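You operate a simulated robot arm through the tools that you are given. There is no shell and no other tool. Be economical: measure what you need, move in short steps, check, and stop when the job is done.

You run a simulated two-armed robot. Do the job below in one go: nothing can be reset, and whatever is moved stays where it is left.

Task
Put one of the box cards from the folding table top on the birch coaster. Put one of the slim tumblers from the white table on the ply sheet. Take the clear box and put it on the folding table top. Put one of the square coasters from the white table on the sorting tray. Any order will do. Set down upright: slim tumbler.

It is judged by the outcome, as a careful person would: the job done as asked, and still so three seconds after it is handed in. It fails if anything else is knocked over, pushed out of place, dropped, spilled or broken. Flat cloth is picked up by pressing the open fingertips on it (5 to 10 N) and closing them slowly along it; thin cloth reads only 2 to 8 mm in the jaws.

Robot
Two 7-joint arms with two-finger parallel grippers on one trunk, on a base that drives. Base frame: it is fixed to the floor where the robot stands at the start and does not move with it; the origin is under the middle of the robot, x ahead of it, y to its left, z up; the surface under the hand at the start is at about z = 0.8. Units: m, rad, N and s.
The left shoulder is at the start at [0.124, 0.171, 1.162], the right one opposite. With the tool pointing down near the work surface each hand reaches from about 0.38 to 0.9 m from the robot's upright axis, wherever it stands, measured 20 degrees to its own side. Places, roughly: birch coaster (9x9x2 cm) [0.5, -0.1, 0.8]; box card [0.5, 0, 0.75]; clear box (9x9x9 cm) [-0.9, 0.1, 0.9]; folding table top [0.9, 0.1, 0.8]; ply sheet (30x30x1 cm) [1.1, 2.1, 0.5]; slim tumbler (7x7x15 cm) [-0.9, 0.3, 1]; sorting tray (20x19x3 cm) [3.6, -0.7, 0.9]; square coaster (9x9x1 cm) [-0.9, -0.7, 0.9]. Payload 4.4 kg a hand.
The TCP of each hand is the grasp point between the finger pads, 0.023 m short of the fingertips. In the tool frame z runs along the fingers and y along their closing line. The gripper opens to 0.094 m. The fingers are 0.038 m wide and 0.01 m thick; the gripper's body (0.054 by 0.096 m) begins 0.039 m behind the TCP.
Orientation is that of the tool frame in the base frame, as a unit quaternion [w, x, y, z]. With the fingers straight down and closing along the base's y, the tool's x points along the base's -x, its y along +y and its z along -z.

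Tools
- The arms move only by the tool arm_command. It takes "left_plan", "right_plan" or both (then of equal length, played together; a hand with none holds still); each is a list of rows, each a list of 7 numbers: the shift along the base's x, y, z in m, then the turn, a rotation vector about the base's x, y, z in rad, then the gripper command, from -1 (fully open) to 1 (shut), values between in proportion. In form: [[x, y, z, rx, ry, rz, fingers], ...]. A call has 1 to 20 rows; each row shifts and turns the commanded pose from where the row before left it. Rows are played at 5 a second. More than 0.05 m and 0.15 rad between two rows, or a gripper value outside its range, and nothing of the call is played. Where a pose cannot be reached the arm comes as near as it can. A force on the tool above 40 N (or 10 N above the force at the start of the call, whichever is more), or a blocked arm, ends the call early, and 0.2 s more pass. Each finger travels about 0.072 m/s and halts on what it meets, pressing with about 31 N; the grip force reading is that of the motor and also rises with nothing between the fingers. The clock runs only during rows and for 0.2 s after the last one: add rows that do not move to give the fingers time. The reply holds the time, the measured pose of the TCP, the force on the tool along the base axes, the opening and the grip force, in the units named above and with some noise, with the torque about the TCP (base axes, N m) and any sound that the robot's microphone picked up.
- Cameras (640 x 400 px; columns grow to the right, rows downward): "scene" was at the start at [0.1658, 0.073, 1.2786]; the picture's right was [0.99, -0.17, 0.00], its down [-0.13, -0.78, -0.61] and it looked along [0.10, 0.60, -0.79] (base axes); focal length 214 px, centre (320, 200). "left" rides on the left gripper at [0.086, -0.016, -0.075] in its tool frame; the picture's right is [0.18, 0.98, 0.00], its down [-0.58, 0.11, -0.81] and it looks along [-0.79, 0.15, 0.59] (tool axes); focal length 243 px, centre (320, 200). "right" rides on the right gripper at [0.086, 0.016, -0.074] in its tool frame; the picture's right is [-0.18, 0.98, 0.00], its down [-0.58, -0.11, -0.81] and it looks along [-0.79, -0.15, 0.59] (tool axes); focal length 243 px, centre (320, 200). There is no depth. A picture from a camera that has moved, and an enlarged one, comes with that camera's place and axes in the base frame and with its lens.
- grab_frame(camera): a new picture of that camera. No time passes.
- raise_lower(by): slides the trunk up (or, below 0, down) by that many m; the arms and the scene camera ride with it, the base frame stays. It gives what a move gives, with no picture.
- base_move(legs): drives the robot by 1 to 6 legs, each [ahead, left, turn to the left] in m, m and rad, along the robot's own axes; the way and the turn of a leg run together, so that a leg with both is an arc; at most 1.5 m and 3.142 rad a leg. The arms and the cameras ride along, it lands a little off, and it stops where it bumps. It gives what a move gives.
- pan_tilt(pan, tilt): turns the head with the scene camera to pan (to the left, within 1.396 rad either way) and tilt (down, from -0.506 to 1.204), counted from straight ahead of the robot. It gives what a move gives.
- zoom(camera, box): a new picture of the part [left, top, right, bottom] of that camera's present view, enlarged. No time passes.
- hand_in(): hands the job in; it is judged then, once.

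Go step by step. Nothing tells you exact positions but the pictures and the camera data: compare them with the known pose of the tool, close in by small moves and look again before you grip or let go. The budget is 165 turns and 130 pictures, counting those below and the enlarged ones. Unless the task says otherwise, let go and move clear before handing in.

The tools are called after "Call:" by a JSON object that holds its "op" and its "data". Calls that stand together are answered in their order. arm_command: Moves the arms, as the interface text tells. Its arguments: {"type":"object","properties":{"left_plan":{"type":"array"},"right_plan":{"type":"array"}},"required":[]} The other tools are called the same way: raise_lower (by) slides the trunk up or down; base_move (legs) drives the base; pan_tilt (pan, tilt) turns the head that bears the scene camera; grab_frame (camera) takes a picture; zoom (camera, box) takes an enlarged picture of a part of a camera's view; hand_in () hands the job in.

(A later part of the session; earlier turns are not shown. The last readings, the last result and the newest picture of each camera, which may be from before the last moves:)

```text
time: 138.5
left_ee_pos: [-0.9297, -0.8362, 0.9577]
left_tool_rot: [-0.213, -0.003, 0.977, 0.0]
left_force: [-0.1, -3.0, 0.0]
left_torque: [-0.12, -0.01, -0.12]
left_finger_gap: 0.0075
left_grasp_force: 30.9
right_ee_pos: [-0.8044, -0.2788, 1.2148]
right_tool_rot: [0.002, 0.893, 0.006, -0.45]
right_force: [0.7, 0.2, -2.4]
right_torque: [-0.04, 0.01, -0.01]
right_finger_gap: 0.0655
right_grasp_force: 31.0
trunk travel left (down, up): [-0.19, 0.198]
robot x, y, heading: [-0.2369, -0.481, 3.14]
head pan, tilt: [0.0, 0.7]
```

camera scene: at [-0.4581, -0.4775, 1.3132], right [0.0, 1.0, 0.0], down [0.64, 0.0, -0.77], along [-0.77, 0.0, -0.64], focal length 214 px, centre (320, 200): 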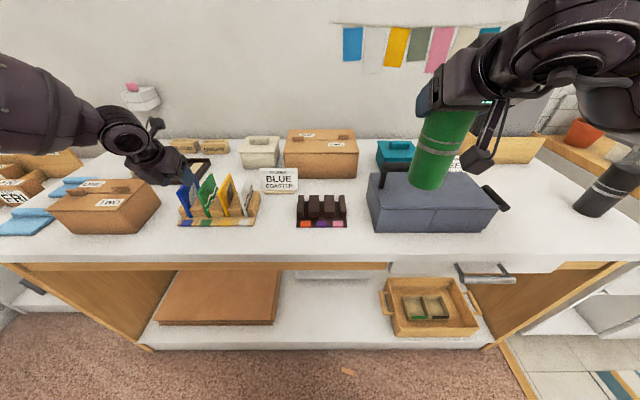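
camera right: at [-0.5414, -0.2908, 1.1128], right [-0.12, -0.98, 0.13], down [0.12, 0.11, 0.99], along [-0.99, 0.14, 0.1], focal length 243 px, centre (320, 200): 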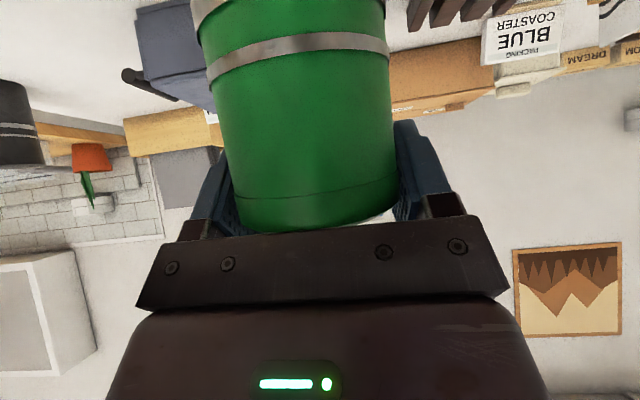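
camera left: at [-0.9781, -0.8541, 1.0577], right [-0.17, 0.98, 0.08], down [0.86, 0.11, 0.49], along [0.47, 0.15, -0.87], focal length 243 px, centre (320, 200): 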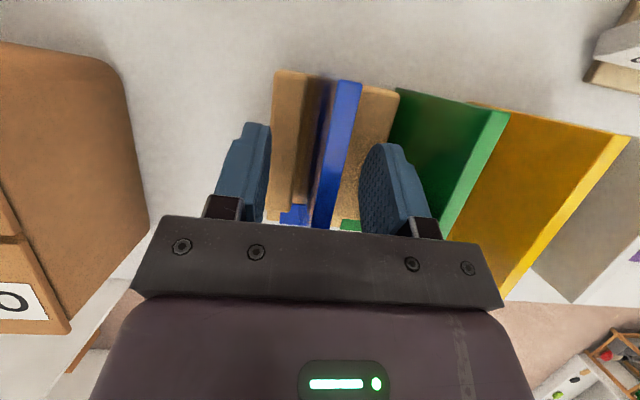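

Coaster gripped (7.5 mm). I lift it straight out of the slot and check.

Call:
{"op": "arm_command", "data": {"left_plan": [[0, 0, 0.01, 0, 0, 0, 1], [0, 0, 0.02, 0, 0, 0, 1], [0, 0, 0.03, 0, 0, 0, 1], [0, 0, 0.03, 0, 0, 0, 1], [0, 0, 0.03, 0, 0, 0, 1], [0, 0, 0.03, 0, 0, 0, 1], [0.03, 0, 0.02, 0, 0, 0, 1], [0.03, 0, 0, 0, 0, 0, 1], [0.03, 0, 0, 0, 0, 0, 1], [0, 0, 0, 0, 0, 0, 1]]}}

Call:
{"op": "grab_frame", "data": {"camera": "scene"}}

```text
time: 140.7
left_ee_pos: [-0.8399, -0.8338, 1.1276]
left_tool_rot: [-0.213, -0.003, 0.977, -0.001]
left_force: [0.1, 0.1, -0.2]
left_torque: [0.0, -0.01, -0.01]
left_finger_gap: 0.0077
left_grasp_force: 31.1
right_ee_pos: [-0.8053, -0.2766, 1.2138]
right_tool_rot: [0.002, 0.893, 0.006, -0.45]
right_force: [-0.2, 0.5, -2.2]
right_torque: [0.04, 0.01, -0.01]
right_finger_gap: 0.0654
right_grasp_force: 30.4
trunk travel left (down, up): [-0.19, 0.198]
robot x, y, heading: [-0.239, -0.4805, 3.134]
head pan, tilt: [0.0, 0.7]
```

```text
43 pictures are left
camera scene: at [-0.4593, -0.4772, 1.3128], right [0.0, 1.0, 0.0], down [0.64, 0.0, -0.76], along [-0.76, 0.0, -0.64], focal length 214 px, centre (320, 200)
```

scene: 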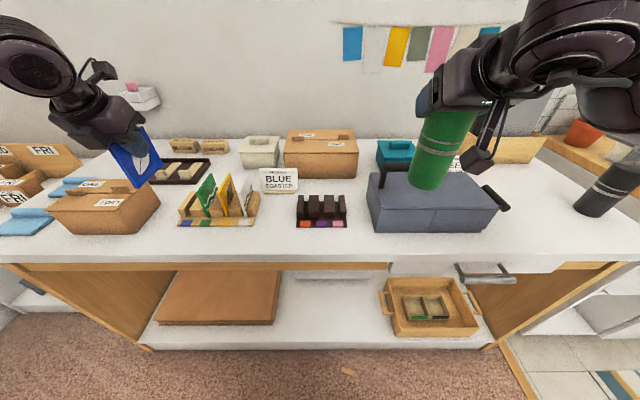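

The blue coaster is out and the others are undisturbed. With both items held I back off, turn right to face +y and drive along the corridor toward the shelf unit.

Call:
{"op": "base_move", "data": {"legs": [[-0.2, 0, 0], [0, 0, -1.567], [1.35, 0, 0]]}}

Call:
{"op": "pan_tilt", "data": {"pan": -0.7, "tilt": 0.5}}

Call:
{"op": "grab_frame", "data": {"camera": "scene"}}

```text
time: 152.5
left_ee_pos: [-0.4124, 1.4709, 1.1283]
left_tool_rot: [-0.152, 0.685, 0.697, 0.15]
left_force: [0.1, -0.1, -0.4]
left_torque: [0.03, 0.02, 0.02]
left_finger_gap: 0.0076
left_grasp_force: 30.8
right_ee_pos: [0.147, 1.4444, 1.2143]
right_tool_rot: [-0.315, 0.64, -0.623, -0.322]
right_force: [0.3, 1.0, -2.9]
right_torque: [0.05, 0.03, 0.01]
right_finger_gap: 0.0655
right_grasp_force: 31.0
trunk travel left (down, up): [-0.19, 0.198]
robot x, y, heading: [-0.0493, 0.8702, 1.585]
head pan, tilt: [0.0, 0.7]
```

```text
time: 153.5
left_ee_pos: [-0.4123, 1.4708, 1.1288]
left_tool_rot: [-0.151, 0.684, 0.698, 0.149]
left_force: [0.8, 0.2, -0.9]
left_torque: [-0.01, -0.01, -0.03]
left_finger_gap: 0.0076
left_grasp_force: 31.2
right_ee_pos: [0.1454, 1.4438, 1.2146]
right_tool_rot: [-0.314, 0.64, -0.622, -0.322]
right_force: [0.0, 0.1, -2.8]
right_torque: [0.03, -0.04, 0.03]
right_finger_gap: 0.0653
right_grasp_force: 31.2
trunk travel left (down, up): [-0.19, 0.198]
robot x, y, heading: [-0.0482, 0.874, 1.583]
head pan, tilt: [-0.7, 0.499]
```

```text
42 pictures are left
camera scene: at [0.0103, 1.08, 1.3307], right [0.77, -0.63, 0.0], down [-0.3, -0.37, -0.88], along [0.56, 0.68, -0.48], focal length 214 px, centre (320, 200)
```

scene: 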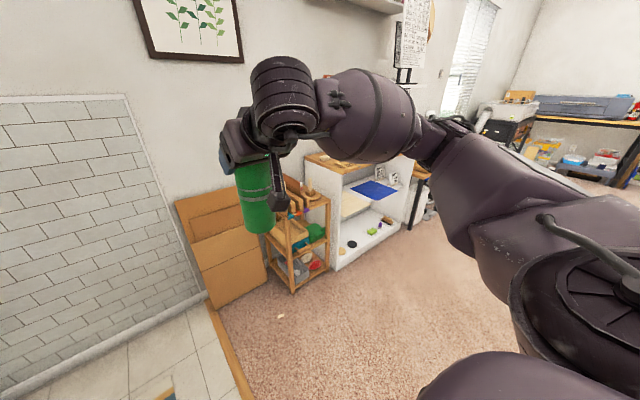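

The ply sheet is on the unit's middle shelf beside the blue mat. I strafe right to come in front of it.

Call:
{"op": "base_move", "data": {"legs": [[0, -0.95, 0]]}}

Call:
{"op": "pan_tilt", "data": {"pan": 0, "tilt": 0.6}}

Call:
{"op": "grab_frame", "data": {"camera": "scene"}}

```text
time: 162.2
left_ee_pos: [0.5409, 1.483, 1.1276]
left_tool_rot: [-0.152, 0.684, 0.697, 0.15]
left_force: [-0.6, -1.0, -0.8]
left_torque: [-0.02, 0.0, -0.01]
left_finger_gap: 0.0076
left_grasp_force: 31.9
right_ee_pos: [1.0999, 1.456, 1.2146]
right_tool_rot: [-0.314, 0.64, -0.622, -0.322]
right_force: [-0.2, 0.4, -2.3]
right_torque: [0.02, 0.0, 0.0]
right_finger_gap: 0.0654
right_grasp_force: 31.2
trunk travel left (down, up): [-0.19, 0.198]
robot x, y, heading: [0.9083, 0.8845, 1.585]
head pan, tilt: [-0.7, 0.499]
```

```text
time: 163.3
left_ee_pos: [0.5422, 1.4831, 1.1291]
left_tool_rot: [-0.152, 0.684, 0.697, 0.151]
left_force: [-0.2, -0.7, -1.1]
left_torque: [0.01, 0.01, 0.02]
left_finger_gap: 0.0077
left_grasp_force: 31.2
right_ee_pos: [1.0997, 1.4554, 1.2148]
right_tool_rot: [-0.315, 0.64, -0.622, -0.323]
right_force: [-0.1, -0.6, -1.9]
right_torque: [0.0, -0.02, 0.0]
right_finger_gap: 0.0653
right_grasp_force: 31.0
trunk travel left (down, up): [-0.19, 0.198]
robot x, y, heading: [0.9109, 0.884, 1.585]
head pan, tilt: [0.0, 0.6]
```

```text
41 pictures are left
camera scene: at [0.9058, 1.1097, 1.3217], right [1.0, 0.01, 0.0], down [0.01, -0.56, -0.83], along [-0.01, 0.82, -0.56], focal length 214 px, centre (320, 200)
```

scene: 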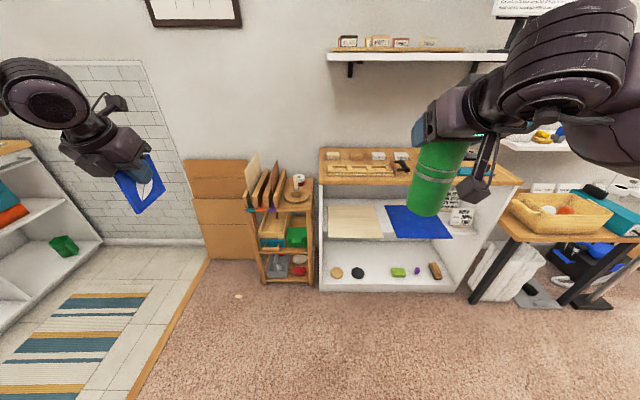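

The ply spans about x 0.96–1.26, y 1.92–2.24 at z≈0.51, with the unit's top board at ~0.83–0.86 above it. I draw the left hand back and up, and lower the right hand here in the open before driving in.

Call:
{"op": "arm_command", "data": {"left_plan": [[0, -0.03, 0.02, 0, 0, 0, 1], [0, -0.03, 0.02, 0, 0, 0, 1], [0, -0.03, 0.02, 0, 0, 0, 1], [0, -0.03, 0.02, 0, 0, 0, 1], [0, 0, 0.02, 0, 0, 0, 1], [0, 0, 0, 0, 0, 0, 1], [0, 0, 0, 0, 0, 0, 1], [0, 0, 0, 0, 0, 0, 1]], "right_plan": [[0, 0.01, -0.035, 0, 0, 0, 0.3], [0, 0.01, -0.035, 0, 0, 0, 0.3], [0, 0.01, -0.035, 0, 0, 0, 0.3], [0, 0.01, -0.035, 0, 0, 0, 0.3], [0, 0.01, -0.035, 0, 0, 0, 0.3], [0, 0.01, -0.035, 0, 0, 0, 0.3], [0, 0.01, -0.035, 0, 0, 0, 0.3], [0, 0, 0, 0, 0, 0, 0.3]]}}

```text
time: 165.1
left_ee_pos: [0.5426, 1.3618, 1.2284]
left_tool_rot: [-0.151, 0.684, 0.698, 0.149]
left_force: [0.9, 0.5, -0.4]
left_torque: [-0.01, -0.03, -0.02]
left_finger_gap: 0.0076
left_grasp_force: 31.1
right_ee_pos: [1.0989, 1.5287, 0.9713]
right_tool_rot: [-0.314, 0.641, -0.622, -0.323]
right_force: [-0.1, -0.5, -3.1]
right_torque: [0.02, 0.01, -0.03]
right_finger_gap: 0.0653
right_grasp_force: 31.2
trunk travel left (down, up): [-0.19, 0.198]
robot x, y, heading: [0.909, 0.8879, 1.585]
head pan, tilt: [0.0, 0.6]
```

Both fine. Now I lower the trunk by 0.1 here in the open and watch both hands.

Call:
{"op": "raise_lower", "data": {"by": -0.1}}

Call:
{"op": "arm_command", "data": {"right_plan": [[0, 0.01, -0.035, 0, 0, 0, 0.3], [0, 0.01, -0.035, 0, 0, 0, 0.3], [0, 0.01, -0.035, 0, 0, 0, 0.3], [0, 0.01, -0.035, 0, 0, 0, 0.3], [0, 0, -0.03, 0, 0, 0, 0.3], [0, 0, 0, 0, 0, 0, 0.3]]}}

Call:
{"op": "grab_frame", "data": {"camera": "scene"}}

```text
time: 166.4
left_ee_pos: [0.5409, 1.3618, 1.1303]
left_tool_rot: [-0.153, 0.684, 0.697, 0.15]
left_force: [-0.2, -0.4, 0.7]
left_torque: [-0.01, 0.01, -0.05]
left_finger_gap: 0.0074
left_grasp_force: 30.4
right_ee_pos: [1.1004, 1.5252, 0.8723]
right_tool_rot: [-0.316, 0.64, -0.621, -0.324]
right_force: [0.0, 0.2, -1.8]
right_torque: [0.02, 0.01, 0.0]
right_finger_gap: 0.0655
right_grasp_force: 30.9
trunk travel left (down, up): [-0.09, 0.298]
robot x, y, heading: [0.9049, 0.8834, 1.581]
head pan, tilt: [0.0, 0.6]
```

```text
time: 167.8
left_ee_pos: [0.5416, 1.3624, 1.1283]
left_tool_rot: [-0.151, 0.684, 0.698, 0.15]
left_force: [0.4, -0.6, -0.1]
left_torque: [-0.04, 0.02, -0.03]
left_finger_gap: 0.0075
left_grasp_force: 31.0
right_ee_pos: [1.1071, 1.5317, 0.8606]
right_tool_rot: [-0.312, 0.642, -0.622, -0.322]
right_force: [-0.7, 0.8, -2.2]
right_torque: [0.02, 0.01, -0.01]
right_finger_gap: 0.0654
right_grasp_force: 31.3
right hand out of reach, approached as far as the arm can: row 1, 2, 3, 4, 5
trunk travel left (down, up): [-0.09, 0.298]
robot x, y, heading: [0.9067, 0.8836, 1.582]
head pan, tilt: [0.0, 0.6]
```

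```text
40 pictures are left
camera scene: at [0.9045, 1.2105, 1.2019], right [1.0, 0.01, 0.0], down [0.01, -0.57, -0.82], along [-0.01, 0.82, -0.57], focal length 214 px, centre (320, 200)
```

scene: 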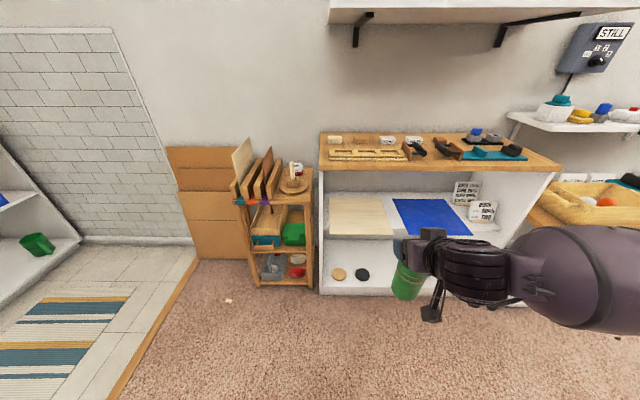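

The arm stops at z≈0.86 in this posture. I try reaching further out while lowering.

Call:
{"op": "arm_command", "data": {"right_plan": [[0, 0.04, 0, 0, 0, 0, 0.3], [0, 0.04, 0, 0, 0, 0, 0.3], [0, 0.04, -0.01, 0, 0, 0, 0.3], [0, 0.02, -0.03, 0, 0, 0, 0.3], [0, 0.0, -0.03, 0, 0, 0, 0.3], [0, 0.0, -0.03, 0, 0, 0, 0.3], [0, 0, -0.03, 0, 0, 0, 0.3], [0, 0, 0, 0, 0, 0, 0.3]]}}

```text
time: 169.7
left_ee_pos: [0.5415, 1.3625, 1.1286]
left_tool_rot: [-0.151, 0.685, 0.697, 0.15]
left_force: [0.3, -0.6, -0.8]
left_torque: [0.04, 0.0, 0.01]
left_finger_gap: 0.0075
left_grasp_force: 30.9
right_ee_pos: [1.1098, 1.6727, 0.7914]
right_tool_rot: [-0.313, 0.641, -0.622, -0.321]
right_force: [-0.5, 0.4, -2.9]
right_torque: [0.01, 0.02, 0.02]
right_finger_gap: 0.0654
right_grasp_force: 30.6
right hand out of reach, approached as far as the arm can: row 5, 6, 7
trunk travel left (down, up): [-0.09, 0.298]
robot x, y, heading: [0.909, 0.886, 1.584]
head pan, tilt: [0.0, 0.6]
```

Farther out it goes lower. I lower the trunk the remaining amount and continue.

Call:
{"op": "raise_lower", "data": {"by": -0.085}}

Call:
{"op": "arm_command", "data": {"right_plan": [[0, 0.03, -0.01, 0, 0, 0, 0.3], [0, 0.03, -0.015, 0, 0, 0, 0.3], [0, 0.02, -0.02, 0, 0, 0, 0.3], [0, 0, -0.02, 0, 0, 0, 0.3], [0, 0, 0, 0, 0, 0, 0.3]]}}

Call:
{"op": "grab_frame", "data": {"camera": "scene"}}

```text
time: 170.9
left_ee_pos: [0.5414, 1.3614, 1.0445]
left_tool_rot: [-0.151, 0.684, 0.697, 0.151]
left_force: [0.3, -0.1, 0.0]
left_torque: [0.0, 0.01, 0.02]
left_finger_gap: 0.0077
left_grasp_force: 31.4
right_ee_pos: [1.1103, 1.6264, 0.563]
right_tool_rot: [-0.228, 0.676, -0.659, -0.237]
right_force: [0.3, -0.5, -2.5]
right_torque: [0.03, 0.05, -0.03]
right_finger_gap: 0.0653
right_grasp_force: 30.5
trunk travel left (down, up): [-0.005, 0.383]
robot x, y, heading: [0.9085, 0.8793, 1.579]
head pan, tilt: [0.0, 0.6]
```

```text
time: 172.1
left_ee_pos: [0.5407, 1.363, 1.0436]
left_tool_rot: [-0.151, 0.685, 0.697, 0.15]
left_force: [-0.6, -0.6, -1.3]
left_torque: [0.0, -0.02, 0.0]
left_finger_gap: 0.0075
left_grasp_force: 31.1
right_ee_pos: [1.111, 1.7065, 0.4974]
right_tool_rot: [-0.228, 0.677, -0.659, -0.237]
right_force: [-1.1, -0.5, -1.2]
right_torque: [0.07, 0.03, -0.02]
right_finger_gap: 0.0653
right_grasp_force: 30.9
trunk travel left (down, up): [-0.005, 0.383]
robot x, y, heading: [0.9066, 0.8838, 1.584]
head pan, tilt: [0.0, 0.6]
```

```text
39 pictures are left
camera scene: at [0.9037, 1.2756, 1.0985], right [1.0, 0.01, 0.0], down [0.01, -0.57, -0.82], along [-0.01, 0.82, -0.57], focal length 214 px, centre (320, 200)
```

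scene: 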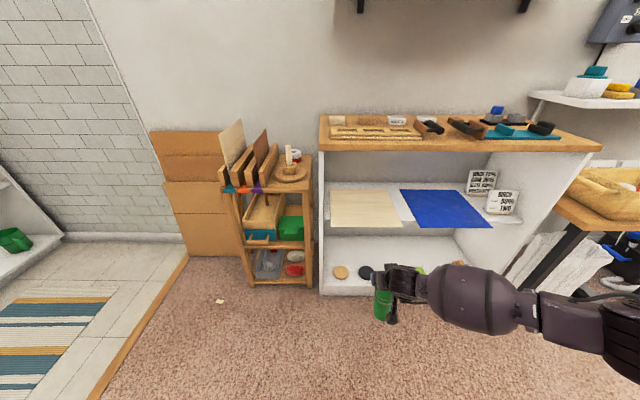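

With the trunk fully down the arm moves freely at low height. The hand's pitch dropped 15°, so I restore it and raise to about z 0.68.

Call:
{"op": "arm_command", "data": {"right_plan": [[0, 0.0, 0.04, 0.07, 0, 0, 0.3], [0, 0.0, 0.04, 0.07, 0, 0, 0.3], [0, 0.0, 0.04, 0.07, 0, 0, 0.3], [0, 0, 0.04, 0.053, 0, 0, 0.3], [0, 0, 0.02, 0, 0, 0, 0.3], [0, 0, 0, 0, 0, 0, 0.3]]}}

Call:
{"op": "grab_frame", "data": {"camera": "scene"}}

Call:
{"op": "zoom", "data": {"camera": "scene", "box": [330, 180, 490, 320]}}

```text
time: 173.5
left_ee_pos: [0.5413, 1.3624, 1.0427]
left_tool_rot: [-0.152, 0.684, 0.697, 0.15]
left_force: [0.7, -0.2, -0.7]
left_torque: [-0.02, -0.01, 0.01]
left_finger_gap: 0.0074
left_grasp_force: 31.2
right_ee_pos: [1.1733, 1.697, 0.6231]
right_tool_rot: [-0.272, 0.66, -0.634, -0.298]
right_force: [-1.1, -0.2, -2.6]
right_torque: [0.03, 0.02, -0.01]
right_finger_gap: 0.0652
right_grasp_force: 31.1
right hand out of reach, approached as far as the arm can: row 1, 2, 3, 4
trunk travel left (down, up): [-0.005, 0.383]
robot x, y, heading: [0.905, 0.8838, 1.582]
head pan, tilt: [0.0, 0.6]
```

```text
38 pictures are left
camera scene: at [0.9037, 1.2757, 1.0984], right [1.0, 0.01, 0.0], down [0.01, -0.57, -0.82], along [-0.01, 0.82, -0.57], focal length 214 px, centre (320, 200)
```

scene: 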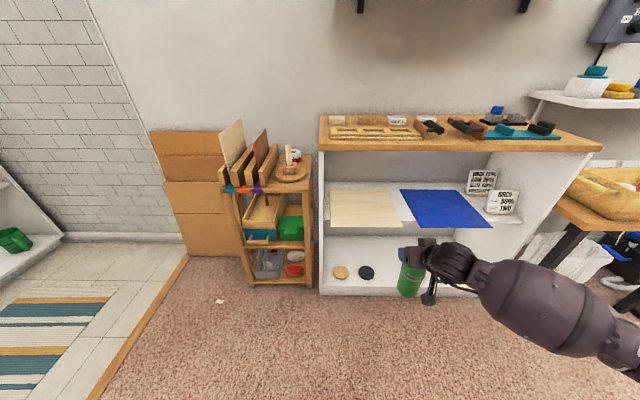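

```text
2.86 times, centred on (410, 250) of scene
camera zoom: at [0.9037, 1.2757, 1.0984], right [1.0, 0.01, 0.0], down [0.01, -0.57, -0.82], along [-0.01, 0.82, -0.57], focal length 613 px, centre (63, 57)
```

zoom: 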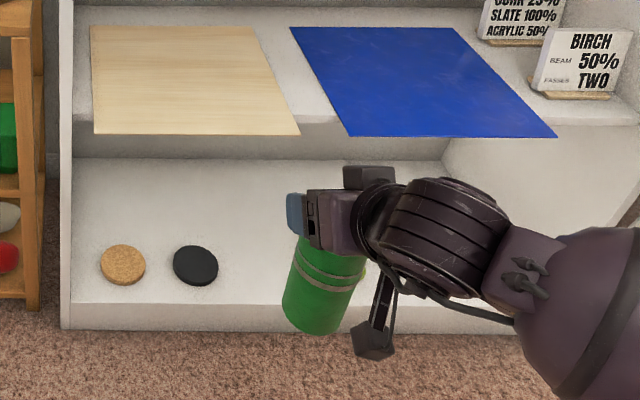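

The elbow is too folded here; more extension should free it. I move the hand forward (the space ahead at this height is free until y≈1.9) with small orientation corrections.

Call:
{"op": "arm_command", "data": {"right_plan": [[-0.015, 0.03, 0, 0.02, 0, -0.01, 0.3], [-0.015, 0.03, 0.01, 0.02, 0, -0.01, 0.3], [-0.015, 0.03, 0.01, 0.02, -0.01, -0.01, 0.3], [-0.015, 0.03, 0.02, 0.02, -0.01, -0.01, 0.3], [0, 0.01, 0.02, 0.02, 0, -0.01, 0.3], [0, 0, 0.02, 0, 0, 0, 0.3], [0, 0, 0, 0, 0, 0, 0.3]]}}

Call:
{"op": "grab_frame", "data": {"camera": "scene"}}

```text
time: 175.1
left_ee_pos: [0.5431, 1.3627, 1.0428]
left_tool_rot: [-0.151, 0.685, 0.697, 0.15]
left_force: [0.3, -0.5, -0.4]
left_torque: [0.03, 0.01, 0.0]
left_finger_gap: 0.0076
left_grasp_force: 30.9
right_ee_pos: [1.1163, 1.8263, 0.703]
right_tool_rot: [-0.319, 0.633, -0.631, -0.316]
right_force: [-0.6, -0.1, -2.8]
right_torque: [0.02, 0.0, -0.04]
right_finger_gap: 0.0653
right_grasp_force: 30.9
trunk travel left (down, up): [-0.005, 0.383]
robot x, y, heading: [0.9091, 0.8871, 1.581]
head pan, tilt: [0.0, 0.6]
```

```text
36 pictures are left
camera scene: at [0.9036, 1.2758, 1.0983], right [1.0, 0.01, 0.0], down [0.01, -0.57, -0.82], along [-0.01, 0.82, -0.57], focal length 214 px, centre (320, 200)
```

scene: 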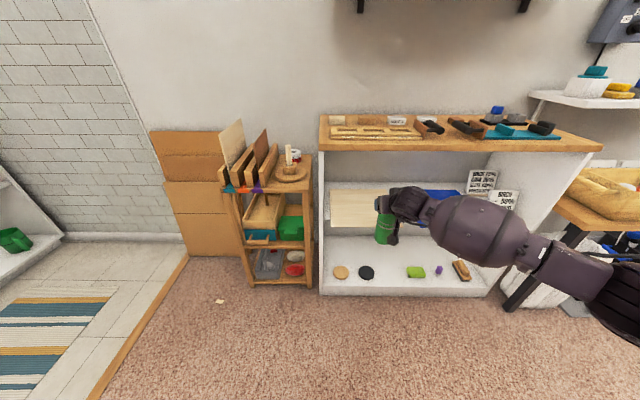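

Reached. I zoom to measure the ply's height and the gap relative to the tumbler's base.

Call:
{"op": "zoom", "data": {"camera": "scene", "box": [310, 110, 510, 300]}}

Call:
{"op": "grab_frame", "data": {"camera": "right"}}

```text
2.11 times, centred on (410, 205) of scene
camera zoom: at [0.9036, 1.2758, 1.0983], right [1.0, 0.01, 0.0], down [0.01, -0.57, -0.82], along [-0.01, 0.82, -0.57], focal length 452 px, centre (130, 190)
```

zoom: 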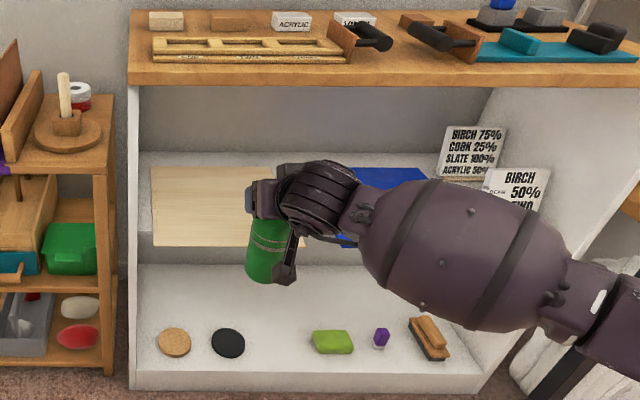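

```text
34 pictures are left
camera right: at [1.0987, 1.7153, 0.6783], right [-0.98, 0.11, 0.14], down [0.1, -0.3, 0.95], along [0.15, 0.95, 0.28], focal length 243 px, centre (320, 200)
```

right: 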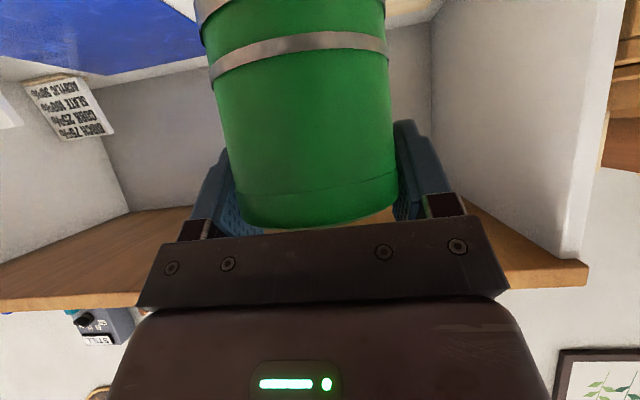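

From the ply's 30 cm width: its front edge is at y≈1.95, top z≈0.49, x 0.94–1.24; the top board's underside is at ≈0.835. I drive 13 cm ahead with the tumbler's base ~8 cm above the ply.

Call:
{"op": "base_move", "data": {"legs": [[0.13, 0, 0]]}}

Call:
{"op": "arm_command", "data": {"right_plan": [[-0.003, 0.01, -0.01, 0, 0, 0, 0.3], [-0.003, 0.01, -0.01, 0, 0, 0, 0.3], [-0.003, 0.015, -0.01, 0, 0, 0, 0.3], [0, 0.01, 0, 0, 0, 0, 0.3], [0, 0, 0, 0, 0, 0, 0.3]]}}

Call:
{"op": "zoom", "data": {"camera": "scene", "box": [310, 130, 510, 290]}}

```text
time: 176.3
left_ee_pos: [0.5393, 1.4913, 1.0418]
left_tool_rot: [-0.15, 0.684, 0.698, 0.15]
left_force: [0.1, 0.6, -1.4]
left_torque: [-0.04, -0.05, 0.01]
left_finger_gap: 0.0074
left_grasp_force: 31.4
right_ee_pos: [1.112, 1.9548, 0.7025]
right_tool_rot: [-0.318, 0.633, -0.631, -0.316]
right_force: [0.9, -0.9, -3.3]
right_torque: [0.05, -0.01, -0.02]
right_finger_gap: 0.0652
right_grasp_force: 31.1
trunk travel left (down, up): [-0.005, 0.383]
robot x, y, heading: [0.9073, 1.014, 1.581]
head pan, tilt: [0.0, 0.6]
```

```text
time: 177.5
left_ee_pos: [0.5376, 1.4906, 1.0431]
left_tool_rot: [-0.152, 0.684, 0.697, 0.15]
left_force: [0.2, -0.2, -1.2]
left_torque: [0.04, -0.02, -0.05]
left_finger_gap: 0.0077
left_grasp_force: 30.9
right_ee_pos: [1.1032, 1.9995, 0.6727]
right_tool_rot: [-0.319, 0.633, -0.631, -0.316]
right_force: [0.0, 0.6, -2.3]
right_torque: [0.02, 0.03, 0.01]
right_finger_gap: 0.0654
right_grasp_force: 31.0
trunk travel left (down, up): [-0.005, 0.383]
robot x, y, heading: [0.9059, 1.0123, 1.586]
head pan, tilt: [0.0, 0.6]
```

```text
2.50 times, centred on (410, 210) of scene
camera zoom: at [0.9015, 1.4039, 1.0984], right [1.0, 0.01, 0.0], down [0.01, -0.57, -0.82], along [-0.01, 0.82, -0.57], focal length 536 px, centre (95, 175)
```

zoom: 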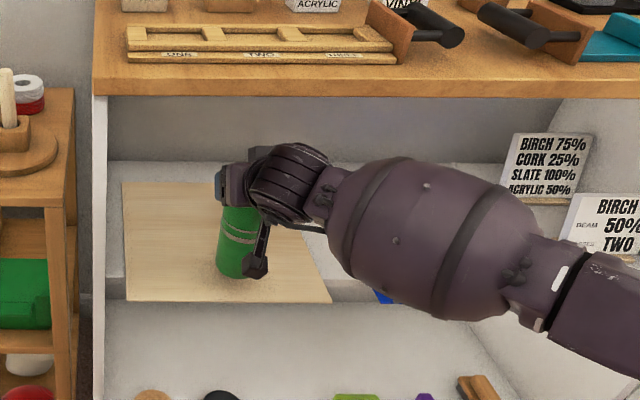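

The tumbler is over the ply, about 6 cm inside its front edge. I lower to near contact.

Call:
{"op": "arm_command", "data": {"right_plan": [[0, 0, -0.01, 0, 0, 0, 0.3], [0, 0, -0.01, 0, 0, 0, 0.3], [0, 0, -0.008, 0, 0, 0, 0.3], [0, 0, 0, 0, 0, 0, 0.3]]}}

Call:
{"op": "zoom", "data": {"camera": "scene", "box": [340, 180, 440, 260]}}

```text
time: 178.5
left_ee_pos: [0.5389, 1.4899, 1.0437]
left_tool_rot: [-0.152, 0.684, 0.697, 0.149]
left_force: [-0.1, -0.7, -1.5]
left_torque: [0.03, -0.01, 0.0]
left_finger_gap: 0.0075
left_grasp_force: 30.8
right_ee_pos: [1.1039, 2.0005, 0.6449]
right_tool_rot: [-0.319, 0.633, -0.63, -0.316]
right_force: [0.4, -0.2, 3.3]
right_torque: [-0.34, -0.09, 0.03]
right_finger_gap: 0.0655
right_grasp_force: 31.2
trunk travel left (down, up): [-0.005, 0.383]
robot x, y, heading: [0.9066, 1.0121, 1.585]
head pan, tilt: [0.0, 0.6]
```

```text
5.00 times, centred on (390, 220) of scene
camera zoom: at [0.9015, 1.4032, 1.0988], right [1.0, 0.01, 0.0], down [0.01, -0.56, -0.83], along [-0.01, 0.83, -0.56], focal length 1072 px, centre (-30, 100)
```

zoom: 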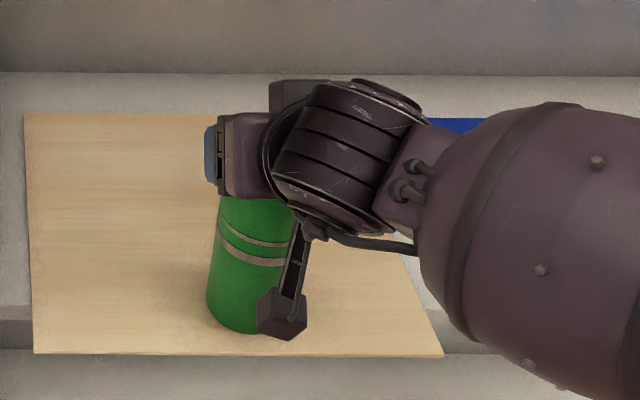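

First contact: the torque shows the near bottom edge touches first, so the tumbler still leans slightly (~0.1). I lift a bit, pitch another 0.1, and lower again.

Call:
{"op": "arm_command", "data": {"right_plan": [[0, 0, 0.012, 0, 0, 0, 0.3], [0, 0, 0, 0.1, 0, 0, 0.3], [0, 0, 0, 0, 0, 0, 0.3], [0, 0, -0.006, 0, 0, 0, 0.3], [0, 0, 0, 0, 0, 0, 0.3]]}}

Call:
{"op": "zoom", "data": {"camera": "scene", "box": [340, 180, 440, 260]}}

```text
time: 179.7
left_ee_pos: [0.5402, 1.4904, 1.0435]
left_tool_rot: [-0.151, 0.684, 0.698, 0.15]
left_force: [1.0, -0.2, -0.4]
left_torque: [0.0, 0.0, 0.04]
left_finger_gap: 0.0071
left_grasp_force: 30.8
right_ee_pos: [1.1039, 1.9998, 0.6508]
right_tool_rot: [-0.334, 0.625, -0.622, -0.332]
right_force: [0.0, 0.0, -2.6]
right_torque: [0.01, -0.03, 0.04]
right_finger_gap: 0.0652
right_grasp_force: 31.3
right hand out of reach, approached as far as the arm can: row 2
trunk travel left (down, up): [-0.005, 0.383]
robot x, y, heading: [0.9072, 1.0111, 1.589]
head pan, tilt: [0.0, 0.6]
```

```text
5.00 times, centred on (390, 220) of scene
camera zoom: at [0.9015, 1.4039, 1.0984], right [1.0, 0.01, 0.0], down [0.01, -0.57, -0.82], along [-0.01, 0.82, -0.57], focal length 1072 px, centre (-30, 100)
```

zoom: 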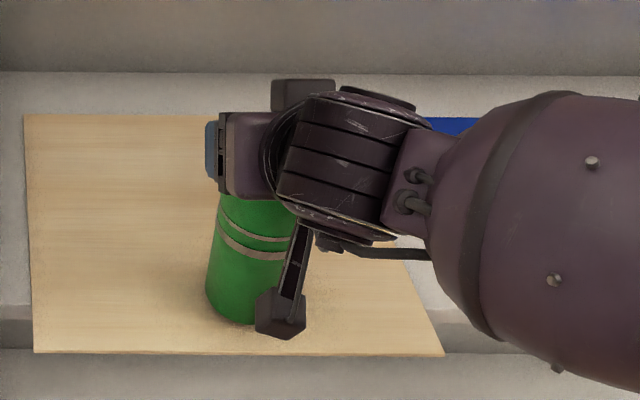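

Now lower in small steps again.

Call:
{"op": "arm_command", "data": {"right_plan": [[0, 0, -0.003, 0, 0, 0, 0.3], [0, 0, -0.003, 0, 0, 0, 0.3], [0, 0, 0, 0, 0, 0, 0.3]]}}

Call:
{"op": "arm_command", "data": {"right_plan": [[0, 0, -0.002, 0, 0, 0, 0.3], [0, 0, 0, 0, 0, 0, 0.3]]}}

```text
time: 180.5
left_ee_pos: [0.5387, 1.4909, 1.0445]
left_tool_rot: [-0.152, 0.684, 0.698, 0.149]
left_force: [0.2, 0.0, -1.7]
left_torque: [-0.02, 0.01, -0.01]
left_finger_gap: 0.0077
left_grasp_force: 31.1
right_ee_pos: [1.103, 1.9993, 0.6478]
right_tool_rot: [-0.334, 0.625, -0.623, -0.333]
right_force: [-0.7, -1.2, 5.6]
right_torque: [-0.28, 0.09, 0.01]
right_finger_gap: 0.0654
right_grasp_force: 31.1
trunk travel left (down, up): [-0.005, 0.383]
robot x, y, heading: [0.907, 1.0138, 1.58]
head pan, tilt: [0.0, 0.6]
```

```text
time: 181.1
left_ee_pos: [0.5398, 1.4894, 1.0432]
left_tool_rot: [-0.152, 0.683, 0.698, 0.15]
left_force: [-0.2, -0.4, -0.2]
left_torque: [0.01, 0.03, 0.03]
left_finger_gap: 0.0076
left_grasp_force: 31.0
right_ee_pos: [1.1032, 2.0006, 0.6454]
right_tool_rot: [-0.334, 0.625, -0.622, -0.333]
right_force: [-0.5, -1.1, 9.3]
right_torque: [-0.38, 0.21, 0.03]
right_finger_gap: 0.0653
right_grasp_force: 30.6
trunk travel left (down, up): [-0.005, 0.383]
robot x, y, heading: [0.9073, 1.0117, 1.582]
head pan, tilt: [0.0, 0.6]
```

Contact is now near the base centre (nearly flat, ~10 N). I open the fingers slowly.

Call:
{"op": "arm_command", "data": {"right_plan": [[0, 0, 0.001, 0, 0, 0, -0.3], [0, 0, 0, 0, 0, 0, -0.45], [0, 0, 0, 0, 0, 0, -0.6], [0, 0, 0, 0, 0, 0, -1], [0, 0, 0, 0, 0, 0, -1]]}}

Call:
{"op": "zoom", "data": {"camera": "scene", "box": [340, 180, 440, 260]}}

Call:
{"op": "grab_frame", "data": {"camera": "right"}}

```text
time: 182.3
left_ee_pos: [0.5394, 1.4899, 1.0438]
left_tool_rot: [-0.152, 0.684, 0.697, 0.15]
left_force: [-0.7, 0.2, -0.6]
left_torque: [-0.01, 0.03, 0.03]
left_finger_gap: 0.0077
left_grasp_force: 30.6
right_ee_pos: [1.1028, 1.9998, 0.6455]
right_tool_rot: [-0.334, 0.625, -0.623, -0.331]
right_force: [-0.1, 0.1, -0.6]
right_torque: [0.03, -0.02, 0.03]
right_finger_gap: 0.0939
right_grasp_force: 0.1
trunk travel left (down, up): [-0.005, 0.383]
robot x, y, heading: [0.9063, 1.0143, 1.588]
head pan, tilt: [0.0, 0.6]
```

```text
5.00 times, centred on (390, 220) of scene
camera zoom: at [0.9015, 1.4037, 1.0985], right [1.0, 0.01, 0.0], down [0.01, -0.56, -0.83], along [-0.01, 0.82, -0.56], focal length 1072 px, centre (-30, 100)
```

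zoom: 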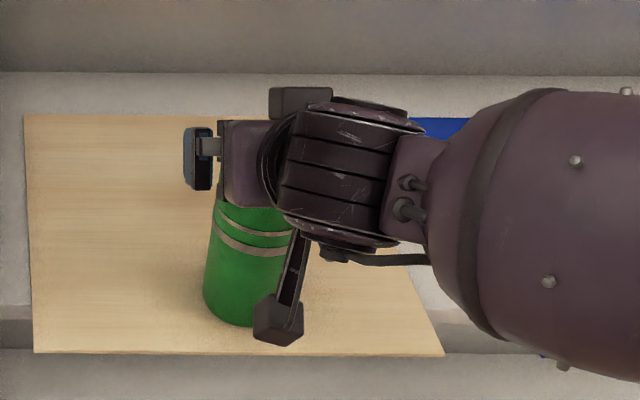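

```text
29 pictures are left
camera right: at [1.0863, 1.8902, 0.6146], right [-0.98, 0.1, 0.15], down [0.1, -0.35, 0.93], along [0.15, 0.93, 0.33], focal length 243 px, centre (320, 200)
```

right: 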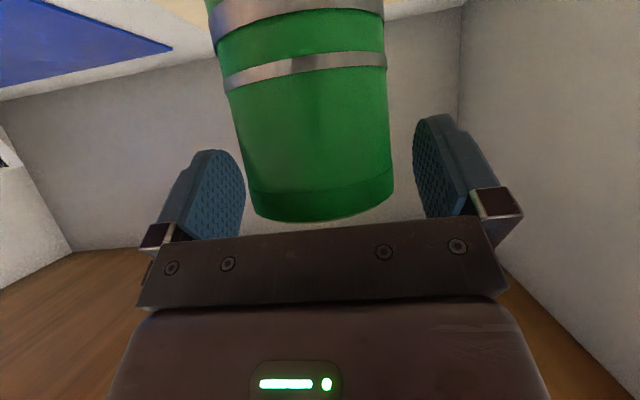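

The tumbler stands free between the open fingers. I retreat back along the tool axis and check.

Call:
{"op": "arm_command", "data": {"right_plan": [[0, -0.015, 0.01, 0, 0, 0, -1], [0, -0.02, 0.013, 0, 0, 0, -1], [0, -0.025, 0.012, 0, 0, 0, -1], [0, -0.03, 0.01, 0, 0, 0, -1], [0, -0.03, 0, 0, 0, 0, -1], [0, 0, 0, 0, 0, 0, -1]]}}

Call:
{"op": "grab_frame", "data": {"camera": "right"}}

```text
time: 183.7
left_ee_pos: [0.5399, 1.4904, 1.0421]
left_tool_rot: [-0.152, 0.684, 0.698, 0.149]
left_force: [-0.1, 0.6, -0.3]
left_torque: [-0.02, 0.0, -0.01]
left_finger_gap: 0.0075
left_grasp_force: 30.7
right_ee_pos: [1.1231, 1.9259, 0.6899]
right_tool_rot: [-0.331, 0.626, -0.624, -0.329]
right_force: [-0.2, -0.5, 1.6]
right_torque: [-0.02, 0.03, 0.01]
right_finger_gap: 0.0938
right_grasp_force: 0.1
right hand out of reach, approached as far as the arm can: row 4, 5
trunk travel left (down, up): [-0.005, 0.383]
robot x, y, heading: [0.9064, 1.0109, 1.582]
head pan, tilt: [0.0, 0.6]
```

```text
28 pictures are left
camera right: at [1.1049, 1.8153, 0.6606], right [-0.98, 0.1, 0.15], down [0.11, -0.34, 0.93], along [0.15, 0.94, 0.32], focal length 243 px, centre (320, 200)
```

right: 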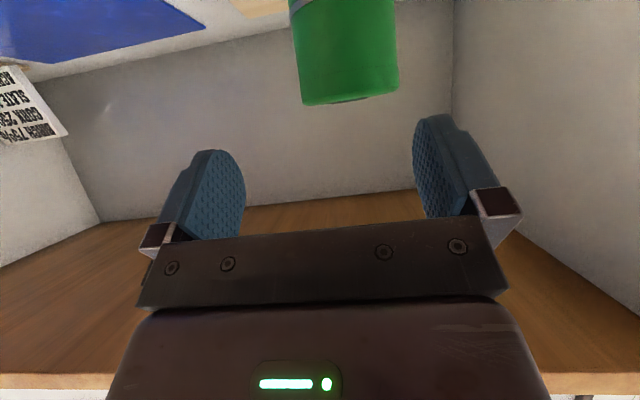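

The tumbler stands on the ply, hand clear. I back the base away and take a check picture.

Call:
{"op": "base_move", "data": {"legs": [[-0.3, 0, 0]]}}

Call:
{"op": "zoom", "data": {"camera": "scene", "box": [300, 100, 460, 240]}}

```text
time: 185.8
left_ee_pos: [0.5446, 1.1896, 1.0431]
left_tool_rot: [-0.152, 0.686, 0.696, 0.15]
left_force: [-0.5, -0.1, -0.7]
left_torque: [0.02, 0.02, 0.02]
left_finger_gap: 0.0076
left_grasp_force: 31.2
right_ee_pos: [1.129, 1.6229, 0.6898]
right_tool_rot: [0.332, -0.624, 0.626, 0.329]
right_force: [0.3, 0.0, 0.7]
right_torque: [-0.03, 0.0, 0.0]
right_finger_gap: 0.0941
right_grasp_force: 0.0
trunk travel left (down, up): [-0.005, 0.383]
robot x, y, heading: [0.9105, 0.7106, 1.578]
head pan, tilt: [0.0, 0.6]
```

```text
2.86 times, centred on (380, 170) of scene
camera zoom: at [0.9066, 1.1016, 1.0987], right [1.0, 0.01, 0.0], down [0.01, -0.56, -0.83], along [-0.01, 0.83, -0.56], focal length 613 px, centre (149, 286)
```

zoom: 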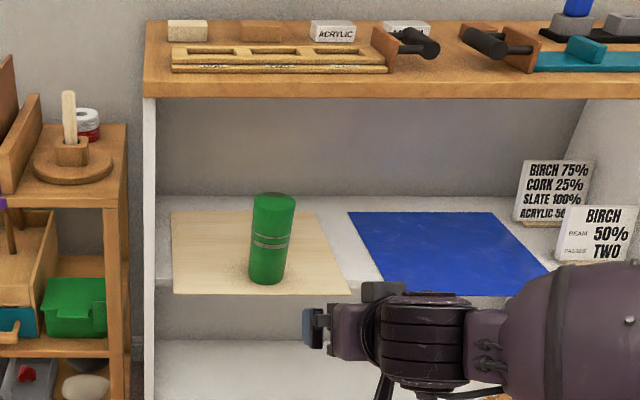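

The tumbler stands upright on the ply. Next the sorting tray at about (3.6, -0.7): I raise the trunk, bring the right hand up, and turn to face +x to look.

Call:
{"op": "raise_lower", "data": {"by": 0.19}}

Call:
{"op": "arm_command", "data": {"right_plan": [[0, 0, 0.04, 0, 0, 0, -1], [0, 0, 0.04, 0, 0, 0, -1], [0, 0, 0.04, 0, 0, 0, -1], [0, 0, 0.04, 0, 0, 0, -1], [0, -0.03, 0.04, 0, 0, 0, -1], [0, -0.03, 0.04, 0, 0, 0, -1], [0, -0.03, 0, 0, 0, 0, -1]]}}

Call:
{"op": "base_move", "data": {"legs": [[0, 0.3, 0], [0.25, 0, 0], [0, 0, -1.578]]}}

Call:
{"op": "pan_tilt", "data": {"pan": -0.2, "tilt": 0.3}}

Call:
{"op": "grab_frame", "data": {"camera": "scene"}}

```text
time: 187.9
left_ee_pos: [0.5455, 1.1906, 1.2321]
left_tool_rot: [-0.151, 0.685, 0.696, 0.15]
left_force: [0.1, 0.1, -1.1]
left_torque: [-0.04, -0.01, 0.01]
left_finger_gap: 0.0078
left_grasp_force: 31.2
right_ee_pos: [1.1292, 1.6226, 0.8773]
right_tool_rot: [0.331, -0.625, 0.627, 0.328]
right_force: [0.7, 0.6, 0.1]
right_torque: [0.03, 0.0, -0.02]
right_finger_gap: 0.0938
right_grasp_force: 0.0
trunk travel left (down, up): [-0.195, 0.193]
robot x, y, heading: [0.9104, 0.7057, 1.58]
head pan, tilt: [0.0, 0.6]
```

```text
time: 189.5
left_ee_pos: [0.5454, 1.1906, 1.2324]
left_tool_rot: [-0.152, 0.685, 0.697, 0.15]
left_force: [0.0, -0.2, -0.6]
left_torque: [0.01, -0.02, 0.01]
left_finger_gap: 0.0077
left_grasp_force: 30.6
right_ee_pos: [1.1288, 1.5322, 1.122]
right_tool_rot: [0.332, -0.624, 0.627, 0.328]
right_force: [-1.1, -0.2, -0.4]
right_torque: [-0.01, -0.02, 0.01]
right_finger_gap: 0.0942
right_grasp_force: 0.1
trunk travel left (down, up): [-0.195, 0.193]
robot x, y, heading: [0.91, 0.71, 1.58]
head pan, tilt: [0.0, 0.6]
```

```text
time: 198.0
left_ee_pos: [1.0831, 1.327, 1.233]
left_tool_rot: [-0.001, 0.977, 0.01, 0.212]
left_force: [0.2, 0.1, -0.5]
left_torque: [0.02, 0.01, -0.02]
left_finger_gap: 0.0074
left_grasp_force: 31.2
right_ee_pos: [1.4263, 0.7451, 1.1213]
right_tool_rot: [0.468, -0.001, 0.884, 0.0]
right_force: [0.0, -0.5, 0.2]
right_torque: [0.02, 0.01, 0.02]
right_finger_gap: 0.094
right_grasp_force: 0.1
trunk travel left (down, up): [-0.195, 0.193]
robot x, y, heading: [0.6052, 0.963, 0.012]
head pan, tilt: [0.0, 0.6]
```

```text
time: 198.8
left_ee_pos: [1.0824, 1.3275, 1.2327]
left_tool_rot: [-0.001, 0.977, 0.01, 0.213]
left_force: [-0.3, 0.1, -0.4]
left_torque: [0.01, 0.04, -0.02]
left_finger_gap: 0.0072
left_grasp_force: 31.0
right_ee_pos: [1.4261, 0.7471, 1.1226]
right_tool_rot: [0.467, 0.0, 0.884, -0.002]
right_force: [-0.4, -0.8, -0.2]
right_torque: [0.0, 0.02, 0.0]
right_finger_gap: 0.0939
right_grasp_force: 0.2
trunk travel left (down, up): [-0.195, 0.193]
robot x, y, heading: [0.6048, 0.9588, 0.011]
head pan, tilt: [-0.201, 0.3]
```

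```text
26 pictures are left
camera scene: at [0.8302, 0.9447, 1.3547], right [-0.19, -0.98, 0.0], down [-0.29, 0.06, -0.95], along [0.94, -0.18, -0.3], focal length 214 px, centre (320, 200)
```

scene: 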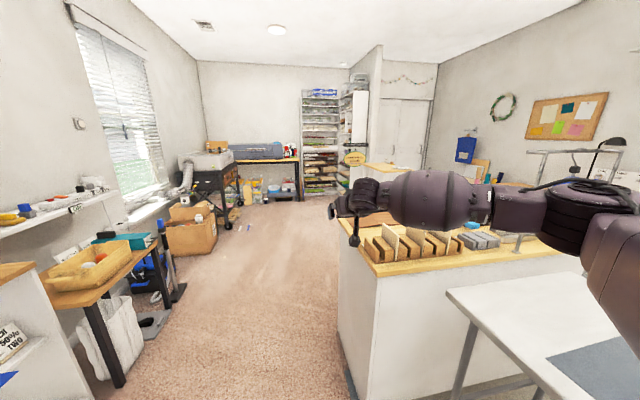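

The tray should be on the wooden counter seen beyond the island. I draw the right hand in and drive down the aisle left of the island.

Call:
{"op": "arm_command", "data": {"right_plan": [[-0.04, 0, 0.02, 0, 0, 0, -1], [-0.04, 0.01, 0.02, 0, -0.1, 0, -1], [-0.04, 0.01, 0.02, 0, -0.1, 0, -1], [-0.04, 0.01, 0.02, 0, -0.1, 0, -1], [-0.04, 0.01, 0, 0, -0.1, 0, -1], [-0.04, 0, 0, 0, -0.1, 0, -1]]}}

Call:
{"op": "base_move", "data": {"legs": [[0, 0.12, 0], [1.3, 0, 0]]}}

Call:
{"op": "pan_tilt", "data": {"pan": -0.8, "tilt": 0.3}}

Call:
{"op": "grab_frame", "data": {"camera": "scene"}}

```text
time: 200.2
left_ee_pos: [1.0841, 1.3271, 1.2329]
left_tool_rot: [-0.001, 0.977, 0.01, 0.213]
left_force: [-0.4, 0.4, -1.3]
left_torque: [-0.01, 0.03, -0.05]
left_finger_gap: 0.0076
left_grasp_force: 30.9
right_ee_pos: [1.2175, 0.7855, 1.1997]
right_tool_rot: [0.644, 0.001, 0.765, -0.001]
right_force: [-0.3, 0.5, 0.2]
right_torque: [-0.01, 0.03, -0.03]
right_finger_gap: 0.094
right_grasp_force: 0.1
right hand out of reach, approached as far as the arm can: row 6
trunk travel left (down, up): [-0.195, 0.193]
robot x, y, heading: [0.6082, 0.9592, 0.011]
head pan, tilt: [-0.201, 0.3]
```

```text
time: 208.2
left_ee_pos: [2.4204, 1.439, 1.2322]
left_tool_rot: [0.002, 0.977, -0.003, 0.213]
left_force: [0.1, -0.5, -1.0]
left_torque: [-0.03, -0.01, -0.01]
left_finger_gap: 0.0075
left_grasp_force: 30.6
right_ee_pos: [2.542, 0.894, 1.1994]
right_tool_rot: [0.644, 0.009, 0.765, -0.009]
right_force: [-0.7, 0.1, -0.2]
right_torque: [0.0, 0.0, -0.02]
right_finger_gap: 0.0942
right_grasp_force: 0.0
trunk travel left (down, up): [-0.195, 0.193]
robot x, y, heading: [1.933, 1.085, -0.006]
head pan, tilt: [-0.201, 0.3]
```

```text
time: 209.2
left_ee_pos: [2.4217, 1.4403, 1.2334]
left_tool_rot: [0.001, 0.977, -0.002, 0.214]
left_force: [-0.3, -0.2, -0.3]
left_torque: [0.02, -0.02, 0.04]
left_finger_gap: 0.0079
left_grasp_force: 31.5
right_ee_pos: [2.542, 0.8945, 1.2003]
right_tool_rot: [0.644, 0.009, 0.765, -0.009]
right_force: [0.3, -0.3, 0.1]
right_torque: [0.01, 0.01, -0.02]
right_finger_gap: 0.0939
right_grasp_force: 0.2
trunk travel left (down, up): [-0.195, 0.193]
robot x, y, heading: [1.9299, 1.0826, -0.012]
head pan, tilt: [-0.799, 0.3]
```

```text
25 pictures are left
camera scene: at [2.1313, 1.0151, 1.3547], right [-0.72, -0.69, 0.0], down [-0.2, 0.21, -0.96], along [0.66, -0.69, -0.3], focal length 214 px, centre (320, 200)
```

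scene: 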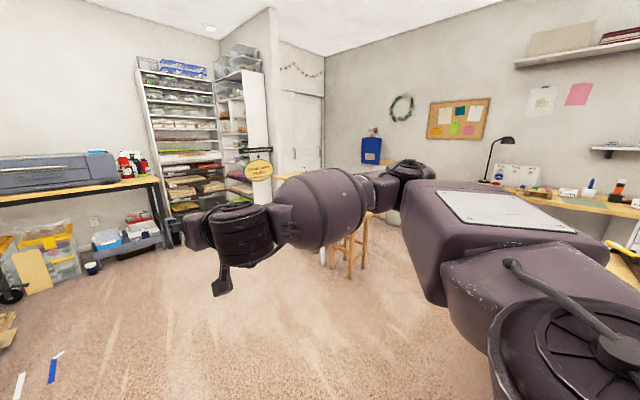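

Open floor lies ahead. I go a bit further on, strafe right past the island's end and look toward the tray's counter.

Call:
{"op": "base_move", "data": {"legs": [[0.85, 0, 0], [0, -0.6, 0]]}}

Call:
{"op": "pan_tilt", "data": {"pan": -0.5, "tilt": 0.5}}

Call:
{"op": "grab_frame", "data": {"camera": "scene"}}

```text
time: 219.0
left_ee_pos: [3.2637, 0.8218, 1.2331]
left_tool_rot: [0.002, 0.977, -0.006, 0.213]
left_force: [0.3, -0.2, -0.4]
left_torque: [0.01, 0.01, -0.02]
left_finger_gap: 0.0075
left_grasp_force: 30.9
right_ee_pos: [3.3822, 0.275, 1.1997]
right_tool_rot: [0.643, 0.012, 0.766, -0.011]
right_force: [0.8, 0.6, 0.6]
right_torque: [0.0, 0.03, -0.01]
right_finger_gap: 0.0939
right_grasp_force: 0.1
trunk travel left (down, up): [-0.195, 0.193]
robot x, y, heading: [2.7722, 0.4658, -0.013]
head pan, tilt: [-0.799, 0.3]
```

```text
time: 219.8
left_ee_pos: [3.2644, 0.8227, 1.2326]
left_tool_rot: [0.002, 0.977, -0.005, 0.213]
left_force: [-0.5, 0.3, 0.2]
left_torque: [-0.02, 0.01, -0.02]
left_finger_gap: 0.0076
left_grasp_force: 31.0
right_ee_pos: [3.3816, 0.2755, 1.2009]
right_tool_rot: [0.643, 0.01, 0.765, -0.01]
right_force: [-0.4, -0.5, -1.3]
right_torque: [-0.02, -0.03, -0.04]
right_finger_gap: 0.0943
right_grasp_force: 0.0
trunk travel left (down, up): [-0.195, 0.193]
robot x, y, heading: [2.7755, 0.4697, -0.021]
head pan, tilt: [-0.499, 0.499]
```

```text
24 pictures are left
camera scene: at [2.9873, 0.4218, 1.3364], right [-0.49, -0.87, 0.0], down [-0.42, 0.24, -0.88], along [0.76, -0.43, -0.48], focal length 214 px, centre (320, 200)
```

scene: 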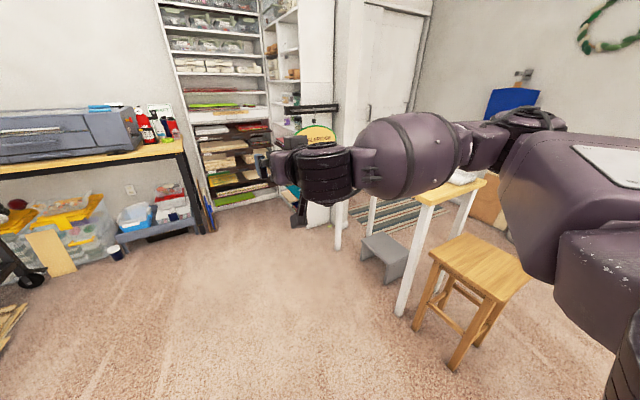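

The tray's table corner is near (3.49, -0.41), with a stool on its -x side, so I approach from +y. I drive to x≈3.4 and turn to face -y.

Call:
{"op": "base_move", "data": {"legs": [[0.63, 0, 0], [0, 0, -1.55]]}}

Call:
{"op": "pan_tilt", "data": {"pan": 0.1, "tilt": 0.7}}

Call:
{"op": "grab_frame", "data": {"camera": "scene"}}

```text
time: 227.2
left_ee_pos: [3.7462, -0.0348, 1.2334]
left_tool_rot: [-0.152, -0.684, 0.697, -0.149]
left_force: [0.4, 0.3, -0.6]
left_torque: [-0.02, -0.02, 0.0]
left_finger_gap: 0.0075
left_grasp_force: 30.9
right_ee_pos: [3.1991, -0.1499, 1.1996]
right_tool_rot: [0.446, 0.551, 0.531, -0.464]
right_force: [0.0, 0.1, 0.2]
right_torque: [0.01, -0.02, 0.0]
right_finger_gap: 0.094
right_grasp_force: 0.1
trunk travel left (down, up): [-0.195, 0.193]
robot x, y, heading: [3.3976, 0.4555, -1.595]
head pan, tilt: [-0.499, 0.499]
```

```text
time: 228.2
left_ee_pos: [3.747, -0.0355, 1.2342]
left_tool_rot: [-0.153, -0.684, 0.697, -0.149]
left_force: [-0.2, 0.5, -0.9]
left_torque: [0.02, 0.0, 0.0]
left_finger_gap: 0.0077
left_grasp_force: 31.1
right_ee_pos: [3.1989, -0.1493, 1.1994]
right_tool_rot: [0.446, 0.551, 0.531, -0.464]
right_force: [0.1, 0.3, 0.8]
right_torque: [0.01, 0.0, 0.01]
right_finger_gap: 0.094
right_grasp_force: 0.0
trunk travel left (down, up): [-0.195, 0.193]
robot x, y, heading: [3.3999, 0.4596, -1.592]
head pan, tilt: [0.099, 0.7]
```

```text
23 pictures are left
camera scene: at [3.4017, 0.2381, 1.3186], right [-1.0, -0.07, 0.0], down [-0.05, 0.64, -0.77], along [0.06, -0.76, -0.64], focal length 214 px, centre (320, 200)
```

scene: 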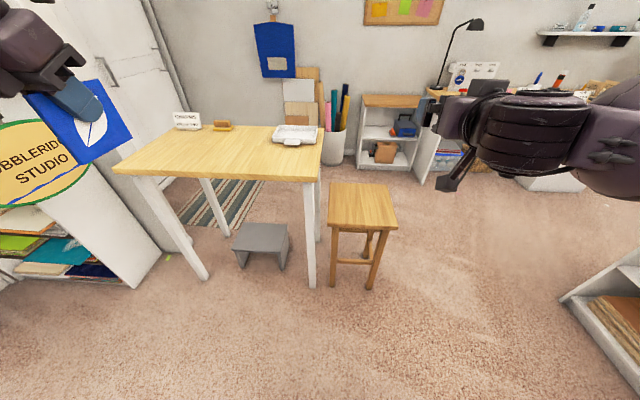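

The sorting tray is the white tray at the back right of the table. I zoom there.

Call:
{"op": "zoom", "data": {"camera": "scene", "box": [160, 90, 340, 200]}}

```text
3.56 times, centred on (250, 145) of scene
camera zoom: at [3.4017, 0.2381, 1.3186], right [-1.0, -0.07, 0.0], down [-0.05, 0.64, -0.77], along [0.06, -0.76, -0.64], focal length 763 px, centre (569, 396)
```

zoom: 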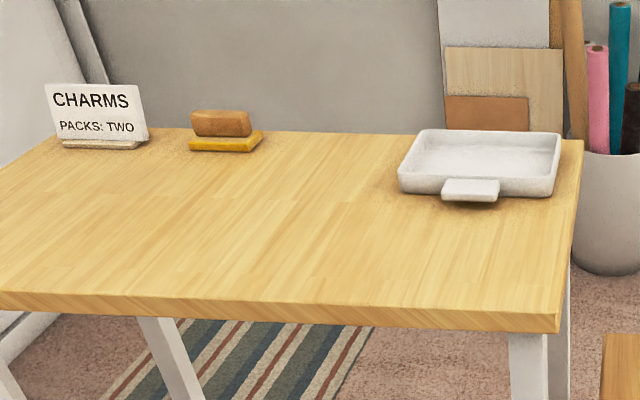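

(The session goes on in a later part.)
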